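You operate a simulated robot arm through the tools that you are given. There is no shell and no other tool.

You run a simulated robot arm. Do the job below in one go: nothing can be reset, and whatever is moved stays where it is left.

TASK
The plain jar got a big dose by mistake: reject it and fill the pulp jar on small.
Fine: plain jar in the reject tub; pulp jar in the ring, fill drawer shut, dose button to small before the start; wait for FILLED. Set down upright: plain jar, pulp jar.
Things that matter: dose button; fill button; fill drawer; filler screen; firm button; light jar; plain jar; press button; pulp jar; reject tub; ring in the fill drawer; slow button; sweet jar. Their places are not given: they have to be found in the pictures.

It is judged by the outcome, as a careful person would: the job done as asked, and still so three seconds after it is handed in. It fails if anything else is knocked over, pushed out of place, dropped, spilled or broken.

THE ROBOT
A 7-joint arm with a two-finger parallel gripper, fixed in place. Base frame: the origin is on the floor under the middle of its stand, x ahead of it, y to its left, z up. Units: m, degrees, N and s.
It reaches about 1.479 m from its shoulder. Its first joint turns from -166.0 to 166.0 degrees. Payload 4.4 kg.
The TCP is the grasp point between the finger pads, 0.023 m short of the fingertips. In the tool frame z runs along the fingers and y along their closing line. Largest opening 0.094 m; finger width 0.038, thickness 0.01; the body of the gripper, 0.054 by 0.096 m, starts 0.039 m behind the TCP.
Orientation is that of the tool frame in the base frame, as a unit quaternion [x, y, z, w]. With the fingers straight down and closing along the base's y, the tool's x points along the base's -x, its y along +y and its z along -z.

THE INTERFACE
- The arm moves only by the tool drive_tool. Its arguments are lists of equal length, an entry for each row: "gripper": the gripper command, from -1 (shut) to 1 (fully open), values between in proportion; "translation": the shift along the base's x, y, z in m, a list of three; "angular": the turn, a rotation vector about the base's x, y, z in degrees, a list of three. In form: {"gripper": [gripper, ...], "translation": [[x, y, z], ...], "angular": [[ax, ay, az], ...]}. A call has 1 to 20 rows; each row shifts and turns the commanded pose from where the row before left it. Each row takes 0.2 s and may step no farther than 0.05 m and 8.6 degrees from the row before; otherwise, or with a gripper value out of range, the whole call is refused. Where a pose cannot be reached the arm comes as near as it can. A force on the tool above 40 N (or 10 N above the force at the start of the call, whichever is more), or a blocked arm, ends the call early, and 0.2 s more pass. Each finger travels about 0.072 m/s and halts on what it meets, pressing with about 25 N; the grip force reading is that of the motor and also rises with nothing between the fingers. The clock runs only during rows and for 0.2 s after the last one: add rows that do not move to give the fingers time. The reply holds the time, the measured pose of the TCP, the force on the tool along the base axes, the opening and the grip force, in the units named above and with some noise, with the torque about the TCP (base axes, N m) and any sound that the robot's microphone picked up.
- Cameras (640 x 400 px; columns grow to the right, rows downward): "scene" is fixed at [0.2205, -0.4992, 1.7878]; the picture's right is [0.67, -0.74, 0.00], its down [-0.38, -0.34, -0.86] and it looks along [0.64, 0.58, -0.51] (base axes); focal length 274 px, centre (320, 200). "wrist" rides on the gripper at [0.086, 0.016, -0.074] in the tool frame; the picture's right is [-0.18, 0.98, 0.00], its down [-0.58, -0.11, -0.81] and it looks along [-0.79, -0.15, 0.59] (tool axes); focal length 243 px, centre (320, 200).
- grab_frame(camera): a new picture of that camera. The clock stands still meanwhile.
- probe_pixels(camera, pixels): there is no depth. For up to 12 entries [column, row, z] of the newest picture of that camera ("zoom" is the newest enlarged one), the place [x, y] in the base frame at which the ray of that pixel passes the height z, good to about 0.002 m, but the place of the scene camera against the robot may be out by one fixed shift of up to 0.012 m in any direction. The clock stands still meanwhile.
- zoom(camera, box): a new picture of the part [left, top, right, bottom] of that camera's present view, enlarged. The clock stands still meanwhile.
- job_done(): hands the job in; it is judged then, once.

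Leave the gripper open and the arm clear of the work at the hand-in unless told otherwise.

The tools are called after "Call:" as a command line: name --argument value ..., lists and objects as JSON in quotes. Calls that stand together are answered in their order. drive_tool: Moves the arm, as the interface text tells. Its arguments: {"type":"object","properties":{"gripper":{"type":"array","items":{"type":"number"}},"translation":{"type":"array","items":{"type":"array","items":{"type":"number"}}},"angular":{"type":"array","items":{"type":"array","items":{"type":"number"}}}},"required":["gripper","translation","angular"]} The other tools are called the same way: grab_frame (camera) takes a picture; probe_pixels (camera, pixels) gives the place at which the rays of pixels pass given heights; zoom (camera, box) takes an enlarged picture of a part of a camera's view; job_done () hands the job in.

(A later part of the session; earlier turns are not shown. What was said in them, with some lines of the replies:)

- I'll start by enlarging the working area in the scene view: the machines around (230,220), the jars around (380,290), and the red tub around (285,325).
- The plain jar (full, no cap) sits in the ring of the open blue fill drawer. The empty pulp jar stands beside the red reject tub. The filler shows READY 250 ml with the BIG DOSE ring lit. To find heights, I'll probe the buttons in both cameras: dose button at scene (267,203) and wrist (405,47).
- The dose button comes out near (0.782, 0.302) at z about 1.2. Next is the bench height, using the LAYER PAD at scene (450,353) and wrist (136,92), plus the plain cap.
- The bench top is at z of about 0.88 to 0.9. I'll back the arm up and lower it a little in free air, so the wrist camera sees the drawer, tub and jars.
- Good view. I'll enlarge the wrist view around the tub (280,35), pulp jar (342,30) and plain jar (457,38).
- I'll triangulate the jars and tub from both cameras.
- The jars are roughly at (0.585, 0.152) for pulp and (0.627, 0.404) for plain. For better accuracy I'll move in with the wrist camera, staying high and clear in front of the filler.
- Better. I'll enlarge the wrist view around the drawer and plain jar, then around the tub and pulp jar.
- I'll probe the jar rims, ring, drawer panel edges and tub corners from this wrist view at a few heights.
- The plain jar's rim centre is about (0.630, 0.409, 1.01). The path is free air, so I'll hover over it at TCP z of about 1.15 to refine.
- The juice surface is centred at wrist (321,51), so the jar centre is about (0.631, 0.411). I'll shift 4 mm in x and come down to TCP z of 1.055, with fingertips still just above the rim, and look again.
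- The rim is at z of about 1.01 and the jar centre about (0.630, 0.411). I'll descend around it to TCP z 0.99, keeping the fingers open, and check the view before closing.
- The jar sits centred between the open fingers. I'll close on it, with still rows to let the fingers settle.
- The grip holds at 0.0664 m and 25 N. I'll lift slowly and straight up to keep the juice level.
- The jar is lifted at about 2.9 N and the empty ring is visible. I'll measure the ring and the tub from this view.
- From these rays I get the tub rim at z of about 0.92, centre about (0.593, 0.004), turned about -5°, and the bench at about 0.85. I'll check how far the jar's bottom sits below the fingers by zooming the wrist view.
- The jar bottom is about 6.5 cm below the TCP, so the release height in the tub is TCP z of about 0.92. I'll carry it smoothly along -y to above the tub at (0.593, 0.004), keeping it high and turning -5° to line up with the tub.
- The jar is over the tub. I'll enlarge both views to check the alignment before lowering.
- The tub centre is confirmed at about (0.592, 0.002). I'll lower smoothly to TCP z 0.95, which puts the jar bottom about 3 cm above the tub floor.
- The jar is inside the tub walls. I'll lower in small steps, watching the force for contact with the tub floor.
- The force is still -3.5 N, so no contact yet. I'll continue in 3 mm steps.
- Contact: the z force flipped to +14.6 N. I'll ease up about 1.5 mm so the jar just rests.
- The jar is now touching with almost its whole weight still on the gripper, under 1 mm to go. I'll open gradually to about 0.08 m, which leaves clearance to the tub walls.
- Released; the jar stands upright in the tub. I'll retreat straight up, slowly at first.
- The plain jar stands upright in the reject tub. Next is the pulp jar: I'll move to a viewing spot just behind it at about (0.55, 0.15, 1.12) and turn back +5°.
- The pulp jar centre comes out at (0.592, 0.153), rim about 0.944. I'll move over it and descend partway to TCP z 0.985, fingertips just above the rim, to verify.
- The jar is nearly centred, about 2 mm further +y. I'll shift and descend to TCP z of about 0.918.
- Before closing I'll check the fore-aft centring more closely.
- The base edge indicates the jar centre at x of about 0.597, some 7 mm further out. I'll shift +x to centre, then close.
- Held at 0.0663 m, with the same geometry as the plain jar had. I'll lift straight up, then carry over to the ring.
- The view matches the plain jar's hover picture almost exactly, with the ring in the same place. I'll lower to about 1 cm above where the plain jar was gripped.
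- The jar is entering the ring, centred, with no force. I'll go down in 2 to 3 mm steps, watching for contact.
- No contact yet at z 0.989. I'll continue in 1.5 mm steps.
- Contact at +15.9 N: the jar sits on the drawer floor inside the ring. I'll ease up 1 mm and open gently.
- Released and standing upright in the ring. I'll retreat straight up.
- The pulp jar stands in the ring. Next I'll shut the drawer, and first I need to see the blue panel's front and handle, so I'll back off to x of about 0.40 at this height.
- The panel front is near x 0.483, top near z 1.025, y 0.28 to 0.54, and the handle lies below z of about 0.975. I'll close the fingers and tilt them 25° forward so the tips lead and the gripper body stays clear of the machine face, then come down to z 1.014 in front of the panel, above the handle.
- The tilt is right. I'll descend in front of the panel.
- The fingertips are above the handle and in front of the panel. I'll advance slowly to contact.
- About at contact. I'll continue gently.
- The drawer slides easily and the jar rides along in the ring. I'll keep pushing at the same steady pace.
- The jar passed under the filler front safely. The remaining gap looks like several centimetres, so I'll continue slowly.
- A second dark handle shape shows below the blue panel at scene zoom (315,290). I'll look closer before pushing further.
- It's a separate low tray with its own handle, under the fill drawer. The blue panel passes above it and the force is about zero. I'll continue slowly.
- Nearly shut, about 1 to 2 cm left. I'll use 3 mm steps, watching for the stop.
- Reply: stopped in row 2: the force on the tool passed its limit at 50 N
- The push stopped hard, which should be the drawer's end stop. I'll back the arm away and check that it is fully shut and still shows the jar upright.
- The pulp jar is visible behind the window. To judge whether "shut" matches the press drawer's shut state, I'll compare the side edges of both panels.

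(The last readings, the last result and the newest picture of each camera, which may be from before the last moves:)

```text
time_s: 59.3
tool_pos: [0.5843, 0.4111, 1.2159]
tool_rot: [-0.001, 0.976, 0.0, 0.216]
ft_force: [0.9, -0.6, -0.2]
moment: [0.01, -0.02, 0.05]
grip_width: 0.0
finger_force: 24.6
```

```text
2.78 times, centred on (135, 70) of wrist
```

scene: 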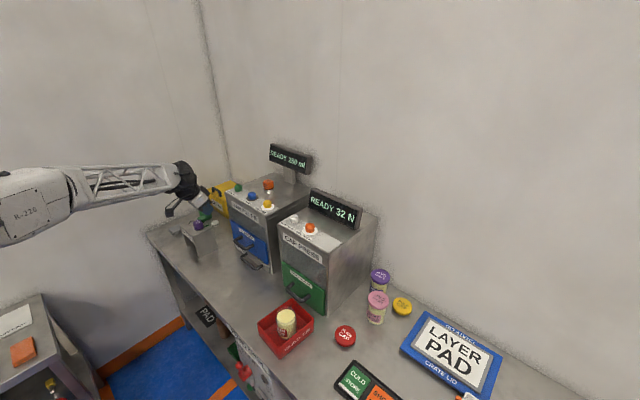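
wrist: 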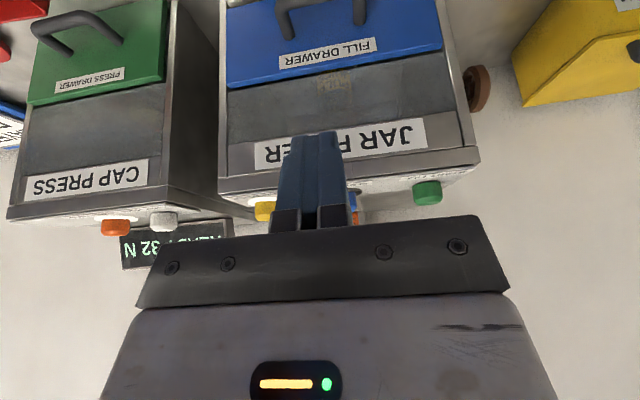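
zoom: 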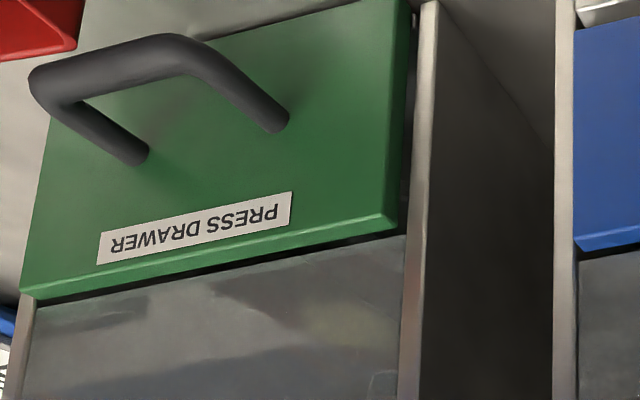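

Both drawers have the same seam, so the fill drawer is fully shut. For the buttons I'll rise, turn the tool back to straight down, and view the dose button from close by.

Call:
drive_tool --gripper '[-1, -1, -1, -1, -1, -1, -1, -1]' --translation '[[0, 0, 0.04], [0, 0, 0.04], [0.02, -0.02, 0.03], [0.03, -0.03, 0.01], [0.03, -0.03, 0], [0.03, -0.02, 0], [0.007, -0.01, 0], [0, 0, 0]]' --angular '[[0, 5, 0], [0, 5, 0], [0, 5, 0], [0, 5, 0], [0, 5, 0], [0, 0, 0], [0, 0, 0], [0, 0, 0]]'

Call:
grab_frame --camera "wrist"

Call:
zoom --camera "scene" --box '[200, 130, 340, 230]'

```text
time_s: 61.1
tool_pos: [0.7013, 0.3013, 1.3337]
tool_rot: [0.0, 1.0, 0.001, -0.001]
ft_force: [-0.3, 0.3, 0.0]
moment: [-0.01, 0.01, -0.04]
grip_width: 0.0001
finger_force: 25.0
```

```text
taken
```

wrist: 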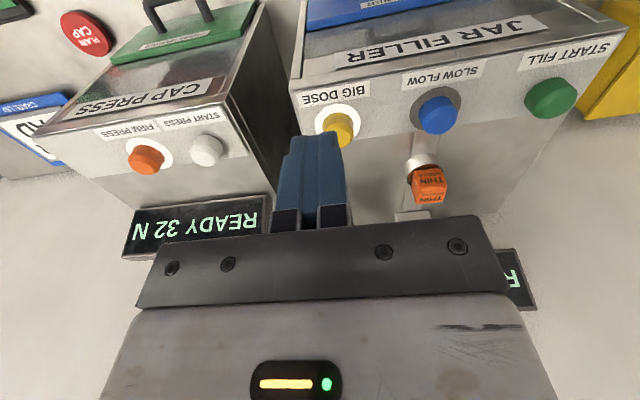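

```text
4.00 times, centred on (270, 180) of scene
```

zoom: 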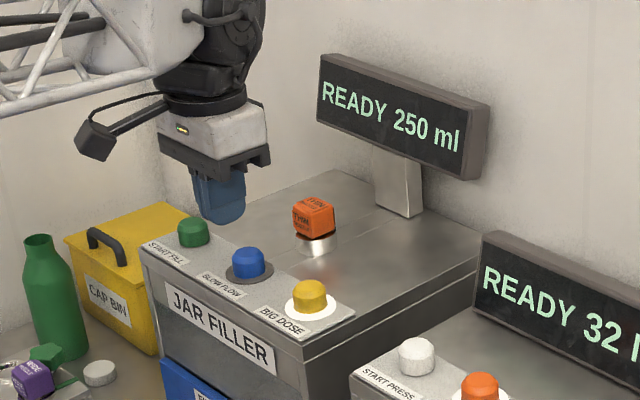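

Call:
zoom --camera "wrist" --box '[290, 60, 610, 220]'

Call:
probe_pixels --camera "wrist" --pixels '[[437, 116, 1.19], [437, 116, 1.21], [551, 99, 1.19], [551, 99, 1.21], [343, 130, 1.19], [343, 130, 1.21], [428, 186, 1.22]]'

```text
2.00 times, centred on (450, 140) of wrist
```

zoom: 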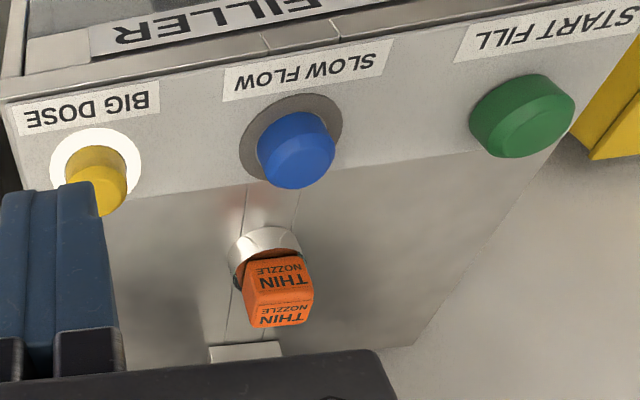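

```text
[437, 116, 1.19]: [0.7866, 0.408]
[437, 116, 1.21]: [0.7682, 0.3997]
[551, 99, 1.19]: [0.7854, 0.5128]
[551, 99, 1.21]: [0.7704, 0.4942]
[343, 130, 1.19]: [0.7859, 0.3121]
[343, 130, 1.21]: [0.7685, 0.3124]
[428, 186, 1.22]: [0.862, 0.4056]
```

The dose button is near (0.780, 0.306), top at about z 1.20. I'll hover above it, fingertips at about 1.25, to confirm the alignment.

Call:
drive_tool --gripper '[-1, -1, -1, -1, -1]' --translation '[[0.026, 0.0015, -0.01], [0.026, 0.0015, -0.02], [0.0265, 0.0015, -0.02], [0, 0, -0.013], [0, 0, 0]]' --angular '[[0, 0, 0], [0, 0, 0], [0, 0, 0], [0, 0, 0], [0, 0, 0]]'

Call:
grab_frame --camera "wrist"

Call:
zoom --camera "wrist" --box '[240, 40, 400, 160]'

Call:
zoom --camera "scene" --box '[220, 150, 320, 230]'

```text
time_s: 62.3
tool_pos: [0.7801, 0.3073, 1.271]
tool_rot: [-0.001, 1.0, -0.001, -0.001]
ft_force: [-0.5, 0.0, -0.8]
moment: [0.02, 0.02, 0.03]
grip_width: 0.0
finger_force: 24.7
```

```text
taken
```

wrist: 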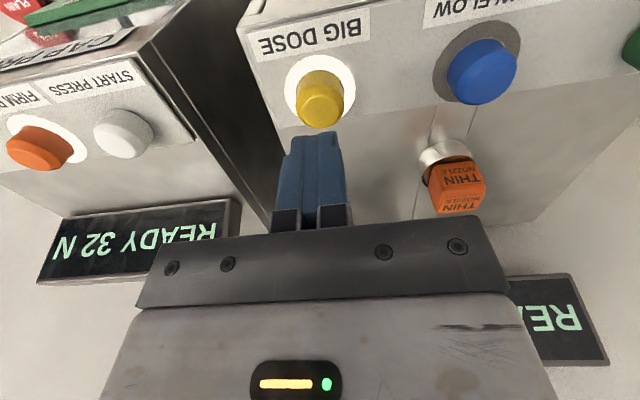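

```text
3.33 times, centred on (320, 100) of wrist
```

zoom: 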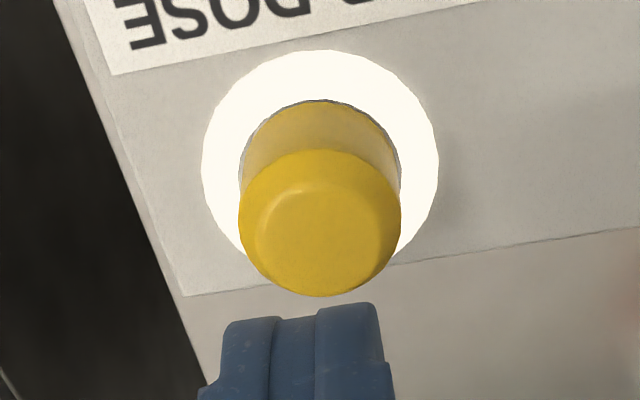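

```text
5.00 times, centred on (270, 190) of scene
```

zoom: 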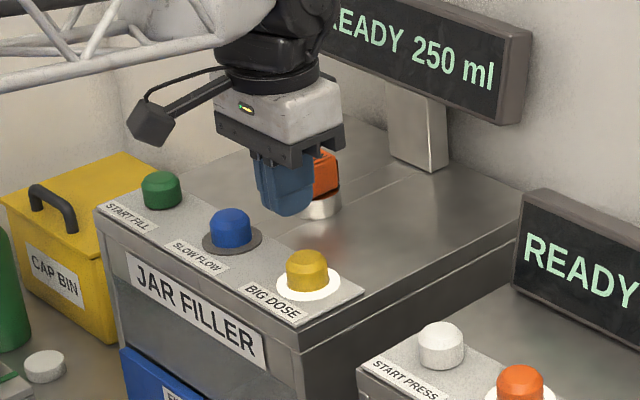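

The fingers are centred on the yellow button in y (ring at wrist (320,89)) and need about 3 mm more in x. Button top is about 1.205, so contact comes at TCP z of about 1.228. I'll lower to just above.

Call:
drive_tool --gripper '[-1, -1, -1, -1]' --translation '[[0.003, -0.001, -0.012], [0, 0, -0.014], [0, 0, -0.009], [0, 0, 0]]' --angular '[[0, 0, 0], [0, 0, 0], [0, 0, 0], [0, 0, 0]]'

Call:
grab_frame --camera "wrist"

Call:
zoom --camera "scene" --box '[220, 150, 320, 230]'

```text
time_s: 63.3
tool_pos: [0.7831, 0.3054, 1.2372]
tool_rot: [-0.001, 1.0, 0.0, -0.002]
ft_force: [0.7, 0.3, 0.2]
moment: [-0.04, 0.04, 0.02]
grip_width: 0.0002
finger_force: 24.8
```

```text
taken
```

wrist: 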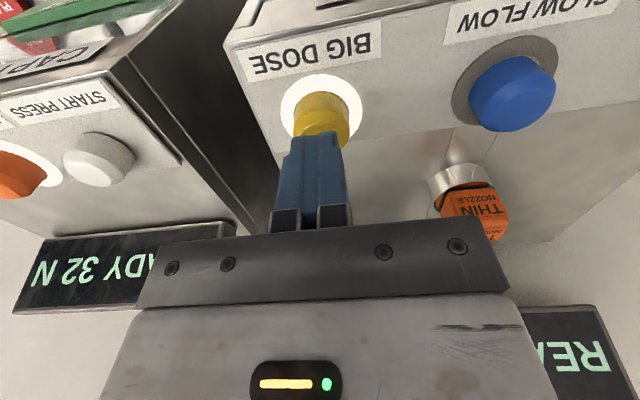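

```text
5.00 times, centred on (270, 190) of scene
```

zoom: 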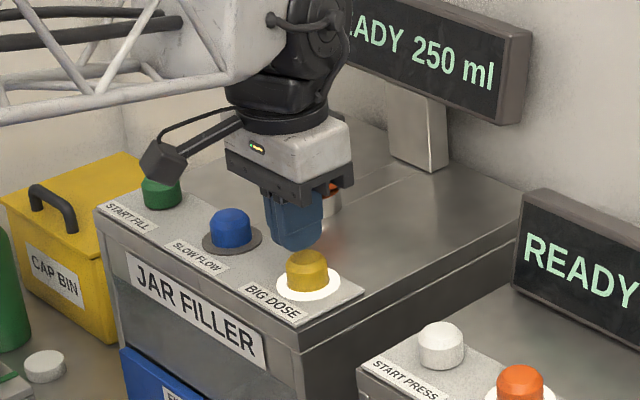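

I'll zoom in on the wrist view to double-check the fore-aft position before pressing.

Call:
zoom --camera "wrist" --box '[250, 60, 390, 160]'

Call:
zoom --camera "scene" --box '[250, 180, 290, 215]'

```text
4.00 times, centred on (320, 110) of wrist
```

zoom: 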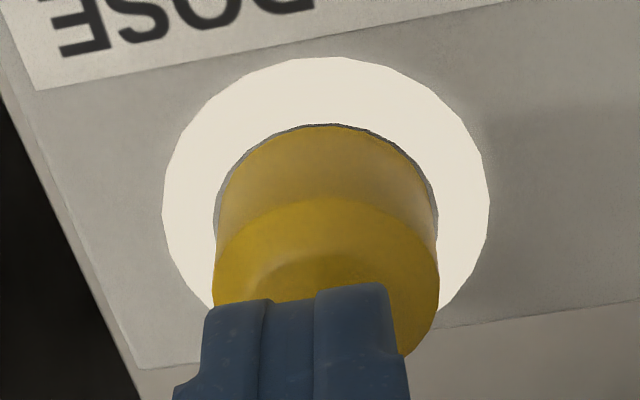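

```text
11.43 times, centred on (270, 198) of scene
```

zoom: 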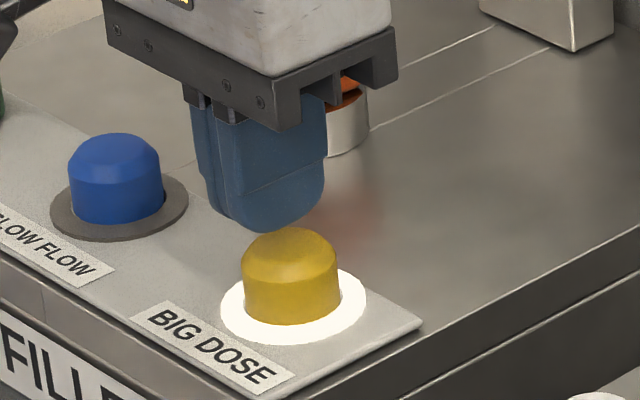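

Comparing both views puts the button about 6 mm further +x, with its top nearer z 1.195. I'll shift +6 mm, lower 12 mm and check the force.

Call:
drive_tool --gripper '[-1, -1, -1, -1]' --translation '[[0.006, 0, 0], [0, 0, -0.006], [0, 0, -0.006], [0, 0, 0]]' --angular '[[0, 0, 0], [0, 0, 0], [0, 0, 0], [0, 0, 0]]'

Call:
zoom --camera "scene" --box '[250, 180, 290, 215]'

Call:
zoom --camera "wrist" --box '[250, 60, 390, 160]'

```text
time_s: 64.3
tool_pos: [0.7894, 0.3068, 1.2246]
tool_rot: [-0.001, 1.0, -0.001, -0.001]
ft_force: [0.0, 0.2, -0.1]
moment: [0.0, 0.0, 0.03]
grip_width: 0.0001
finger_force: 24.9
```

```text
11.43 times, centred on (270, 198) of scene
```

zoom: 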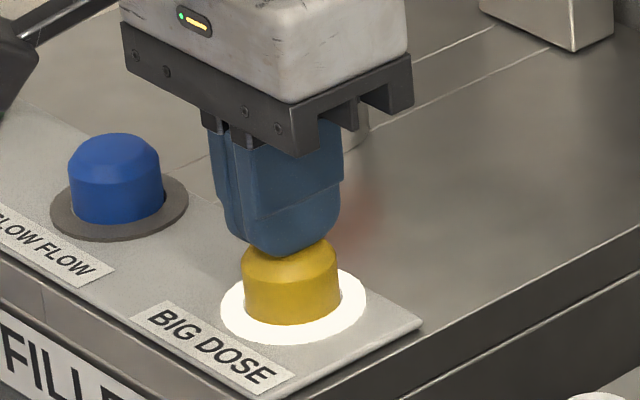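

```text
4.00 times, centred on (320, 110) of wrist
```

zoom: 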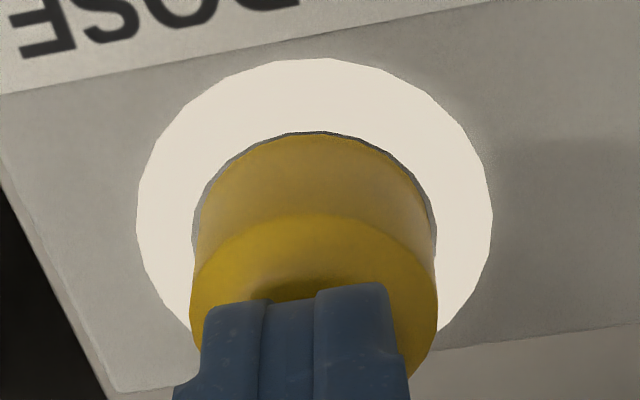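

The fingertips are right over the button. I'll press down in small steps.

Call:
drive_tool --gripper '[-1, -1, -1, -1]' --translation '[[0, 0, -0.003], [0, 0, -0.002], [0, 0, -0.002], [0, 0, 0]]' --angular '[[0, 0, 0], [0, 0, 0], [0, 0, 0], [0, 0, 0]]'

Call:
zoom --camera "scene" --box '[250, 130, 330, 230]'

```text
time_s: 65.3
tool_pos: [0.7888, 0.3053, 1.2188]
tool_rot: [-0.001, 1.0, 0.0, -0.001]
ft_force: [-1.3, 1.5, 4.5]
moment: [0.03, -0.02, 0.0]
grip_width: 0.0001
finger_force: 25.4
heard: click
```

```text
4.00 times, centred on (290, 180) of scene
```

zoom: 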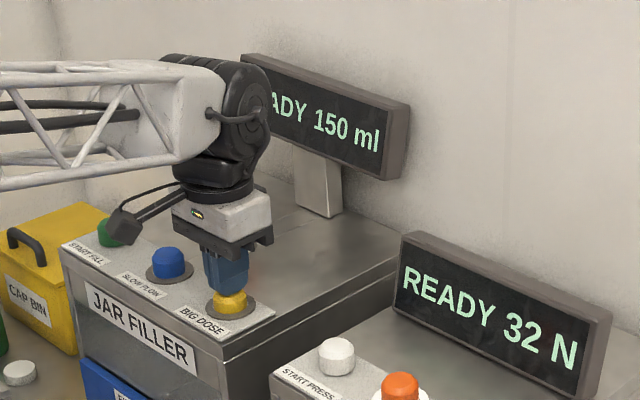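

A click, and the screen now reads "READY 150 ml" with the ring dark: the dose is small. I'll release straight up.

Call:
drive_tool --gripper '[-1, -1, -1, -1, -1]' --translation '[[0, 0, 0.01], [0, 0, 0.02], [0, 0, 0.03], [0, 0, 0.02], [0, 0, 0]]' --angular '[[0, 0, 0], [0, 0, 0], [0, 0, 0], [0, 0, 0], [0, 0, 0]]'

Call:
zoom --camera "scene" --box '[220, 130, 340, 230]'

Call:
grab_frame --camera "wrist"

```text
time_s: 66.5
tool_pos: [0.7891, 0.3037, 1.2972]
tool_rot: [0.0, 1.0, -0.001, 0.0]
ft_force: [-0.8, 0.8, -0.2]
moment: [0.02, -0.01, 0.06]
grip_width: 0.0
finger_force: 25.3
```

```text
4.00 times, centred on (280, 180) of scene
```

zoom: 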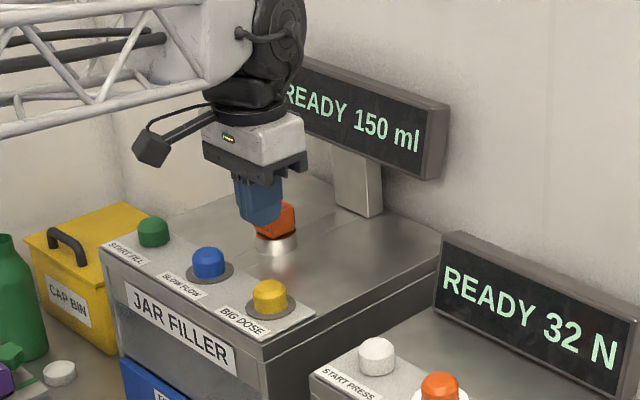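

```text
taken
```

wrist: 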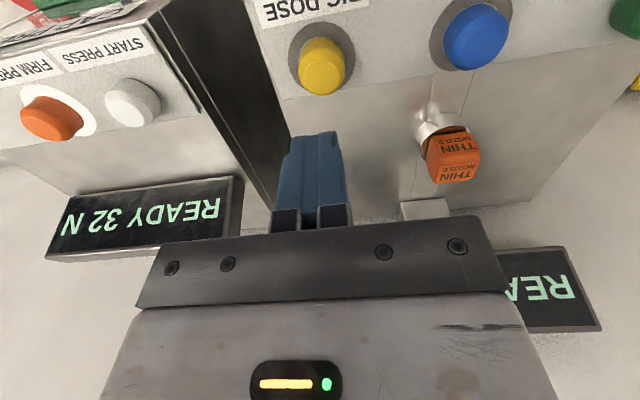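

It stays at READY 150 ml, and slow flow stays off. Next is the green START FILL button near (0.787, 0.512). I'll move there high up and check the alignment.

Call:
drive_tool --gripper '[-1, -1, -1, -1, -1, -1, -1, -1]' --translation '[[-0.015, 0.015, 0.01], [-0.005, 0.035, 0], [0, 0.04, 0], [0, 0.04, 0], [0, 0.04, 0], [0.005, 0.025, 0], [0.01, 0.013, -0.015], [0, 0, 0]]' --angular '[[0, 0, 0], [0, 0, 0], [0, 0, 0], [0, 0, 0], [0, 0, 0], [0, 0, 0], [0, 0, 0], [0, 0, 0]]'

Call:
grab_frame --camera "wrist"

Call:
zoom --camera "wrist" --box '[250, 30, 390, 130]'

Call:
zoom --camera "scene" --box '[210, 150, 290, 220]'

```text
time_s: 68.3
tool_pos: [0.7841, 0.5143, 1.2929]
tool_rot: [-0.001, 1.0, 0.0, -0.001]
ft_force: [-0.4, 0.3, 0.2]
moment: [0.01, 0.03, 0.0]
grip_width: 0.0
finger_force: 25.1
```

```text
taken
```

wrist: 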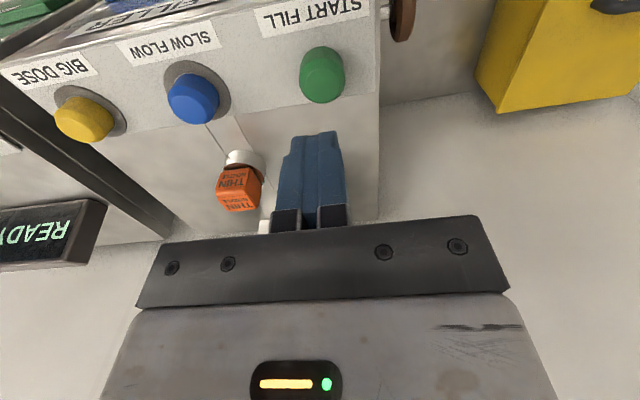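

```text
4.00 times, centred on (320, 80) of wrist
```

zoom: 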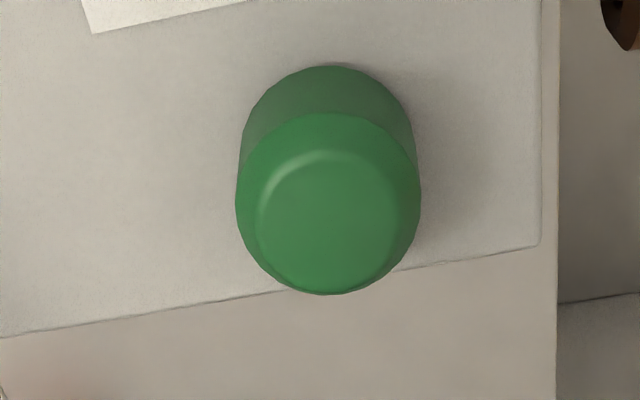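

```text
5.71 times, centred on (250, 185) of scene
```

zoom: 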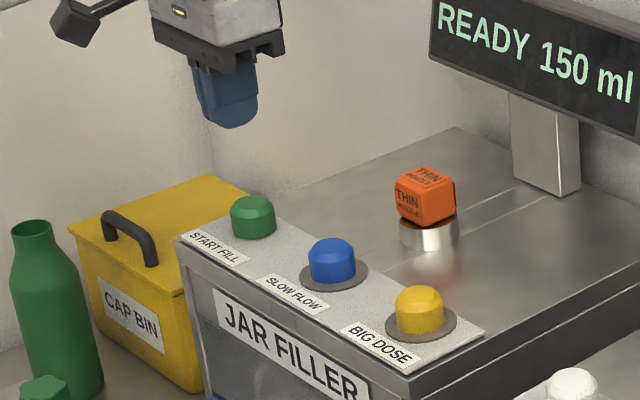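

The green button's top is at wrist (322,81), so its centre is about (0.787, 0.515), nearly under the fingers. I'll lower to about 1.5 cm above it and check.

Call:
drive_tool --gripper '[-1, -1, -1, -1, -1]' --translation '[[0.003, 0.0005, -0.015], [0, 0, -0.02], [0, 0, -0.015], [0, 0, -0.01], [0, 0, 0]]' --angular '[[0, 0, 0], [0, 0, 0], [0, 0, 0], [0, 0, 0], [0, 0, 0]]'

Call:
zoom --camera "wrist" --box '[250, 60, 390, 160]'

Call:
zoom --camera "scene" --box '[215, 165, 265, 205]'

```text
time_s: 69.5
tool_pos: [0.7857, 0.514, 1.2337]
tool_rot: [-0.001, 1.0, -0.001, -0.001]
ft_force: [-0.6, 0.0, -0.7]
moment: [-0.04, 0.0, -0.01]
grip_width: 0.0003
finger_force: 25.3
```

```text
4.00 times, centred on (320, 110) of wrist
```

zoom: 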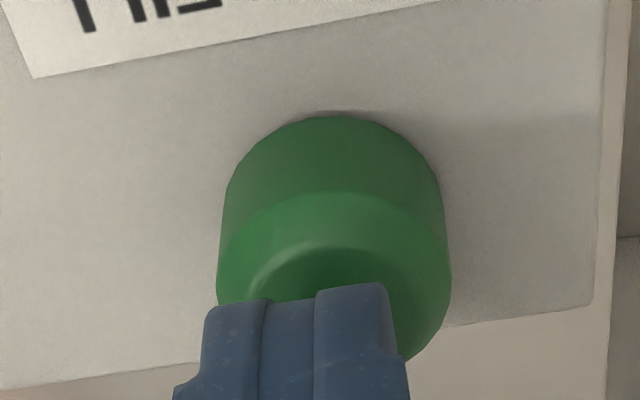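

```text
10.00 times, centred on (240, 185) of scene
```

zoom: 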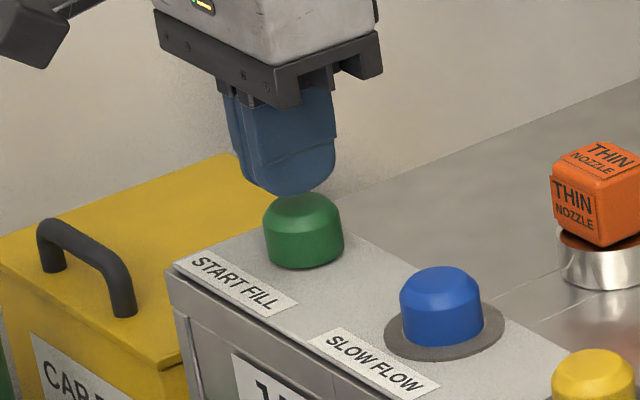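

Aligned. I'll press down in small steps until a click.

Call:
drive_tool --gripper '[-1, -1, -1, -1]' --translation '[[0.0025, 0.0015, -0.005], [0, 0, -0.005], [0, 0, -0.002], [0, 0, 0]]' --angular '[[0, 0, 0], [0, 0, 0], [0, 0, 0], [0, 0, 0]]'

```text
time_s: 70.5
tool_pos: [0.7891, 0.5152, 1.2214]
tool_rot: [0.0, 1.0, 0.0, -0.002]
ft_force: [1.3, 0.8, 2.8]
moment: [0.05, -0.04, 0.03]
grip_width: 0.0
finger_force: 25.1
```

Light contact at 2.8 N, no click yet. I'll go another 3 mm down.

Call:
drive_tool --gripper '[-1, -1, -1]' --translation '[[0, 0, -0.0015], [0, 0, -0.0015], [0, 0, 0]]' --angular '[[0, 0, 0], [0, 0, 0], [0, 0, 0]]'

Call:
zoom --camera "scene" --box '[210, 130, 340, 220]'

```text
time_s: 71.3
tool_pos: [0.7885, 0.515, 1.218]
tool_rot: [-0.001, 1.0, 0.001, -0.001]
ft_force: [1.9, -0.7, 5.1]
moment: [-0.01, -0.08, -0.02]
grip_width: 0.0
finger_force: 25.1
heard: click
```

```text
4.44 times, centred on (275, 175) of scene
```

zoom: 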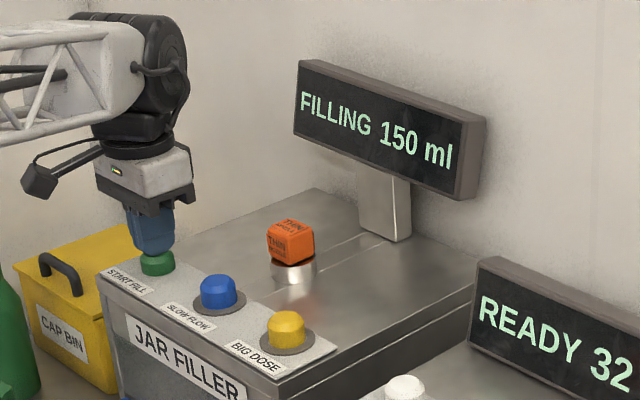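

A click, and the screen reads "FILLING 150 ml". I'll lift off the button and wait clear of it.

Call:
drive_tool --gripper '[-1, -1, -1, -1, -1, -1, -1, -1, -1, -1, -1, -1]' --translation '[[0, 0, 0.01], [0, 0, 0.02], [0, 0, 0.03], [0, 0, 0.03], [-0.02, 0, 0.02], [-0.03, 0, 0.01], [-0.04, 0, 0], [-0.04, 0, 0], [-0.03, 0, 0], [0, 0, 0], [0, 0, 0], [0, 0, 0]]' --angular '[[0, 0, 0], [0, 0, 0], [0, 0, 0], [0, 0, 0], [0, 0, 0], [0, 0, 0], [0, 0, 0], [0, 0, 0], [0, 0, 0], [0, 0, 0], [0, 0, 0], [0, 0, 0]]'

Call:
zoom --camera "scene" --box '[210, 130, 340, 220]'

Call:
grab_frame --camera "scene"

```text
time_s: 73.9
tool_pos: [0.6271, 0.5135, 1.3375]
tool_rot: [-0.001, 1.0, 0.0, -0.001]
ft_force: [0.1, 0.6, -0.4]
moment: [-0.03, 0.01, 0.0]
grip_width: 0.0
finger_force: 25.2
```

```text
4.44 times, centred on (275, 175) of scene
```

zoom: 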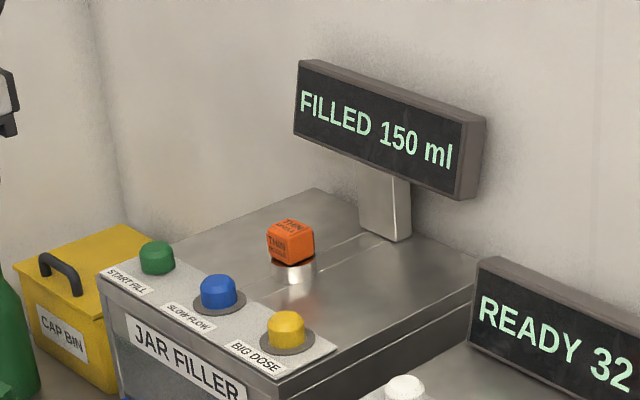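

```text
taken
```

scene: 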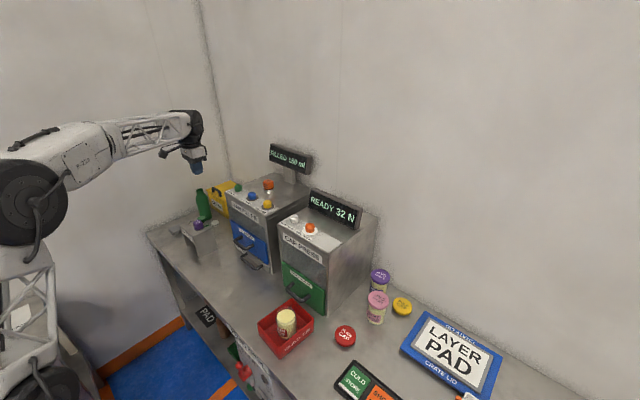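

The screen reads "FILLED 150 ml". I'll open the gripper, retreat well clear, and do a final check of everything.

Call:
drive_tool --gripper '[-1, -1, -1, 1, 1, 1, 1, 1, 1, 1]' --translation '[[-0.02, -0.02, 0.03], [-0.04, -0.02, 0.02], [-0.04, -0.02, 0.02], [-0.03, -0.02, 0.02], [-0.02, -0.02, 0.02], [0, 0, 0], [0, 0, 0], [0, 0, 0], [0, 0, 0], [0, 0, 0]]' --angular '[[0, 0, 0], [0, 0, 0], [0, 0, 0], [0, 0, 0], [0, 0, 0], [0, 0, 0], [0, 0, 0], [0, 0, 0], [0, 0, 0], [0, 0, 0]]'

Call:
zoom --camera "scene" --box '[140, 130, 340, 255]'

Call:
zoom --camera "scene" --box '[220, 220, 420, 345]'

Call:
grab_frame --camera "wrist"

```text
time_s: 76.1
tool_pos: [0.4777, 0.4158, 1.4475]
tool_rot: [-0.001, 1.0, -0.001, -0.001]
ft_force: [0.2, 0.9, -0.9]
moment: [0.01, -0.02, 0.01]
grip_width: 0.0941
finger_force: 0.1
```

```text
3.20 times, centred on (240, 192) of scene
```

zoom: 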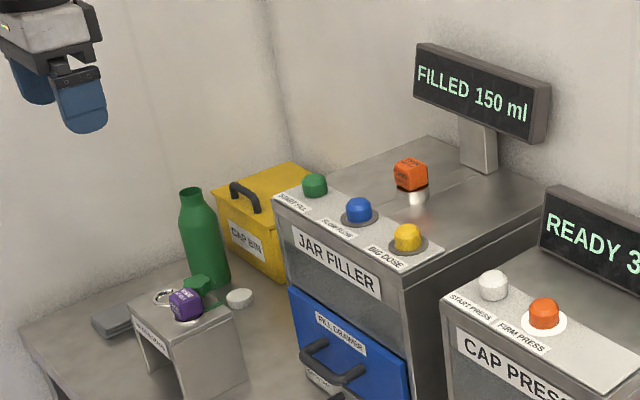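

```text
3.20 times, centred on (320, 282) of scene
```

zoom: 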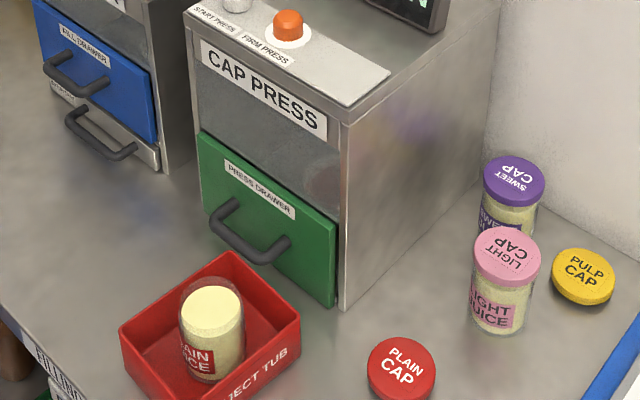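

```text
taken
```

wrist: 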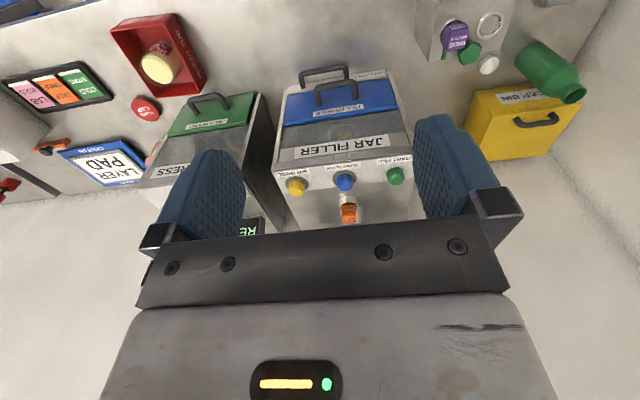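

The check is clean:
- **Filler:** the screen shows FILLED 150 ml with the fill drawer shut on the pulp jar. The dose ring is dark and slow flow is untouched.
- **Plain jar:** it stands upright in the reject tub.
- **Everything else:** the sweet jar, light jar, caps and cap press are where they were.
- **Arm:** the gripper is open and clear of the work.

I'll hand the job in.

Call:
job_done

```text
The job is handed in.
```

The job is done and handed in. The plain jar is upright in the reject tub. The pulp jar is in the ring with the fill drawer shut, and it was filled on the small dose.

- **Dose:** I pressed the dose button once before the start, and the screen went from READY 250 ml to READY 150 ml. After the fill button it showed FILLING, then FILLED 150 ml.
- **Drawer:** it slid shut with almost no force until it met a hard stop. That last push reached 50 N and ended the move early. The drawer then looked closed the same way as the press drawer.
- **Everything else:** in the last pictures the other jars, the caps and the cap press looked unmoved and I saw no spill. The gripper is open and the arm is clear.

I didn't open the drawer to look at the fill, so the amount is what the filler screen shows.
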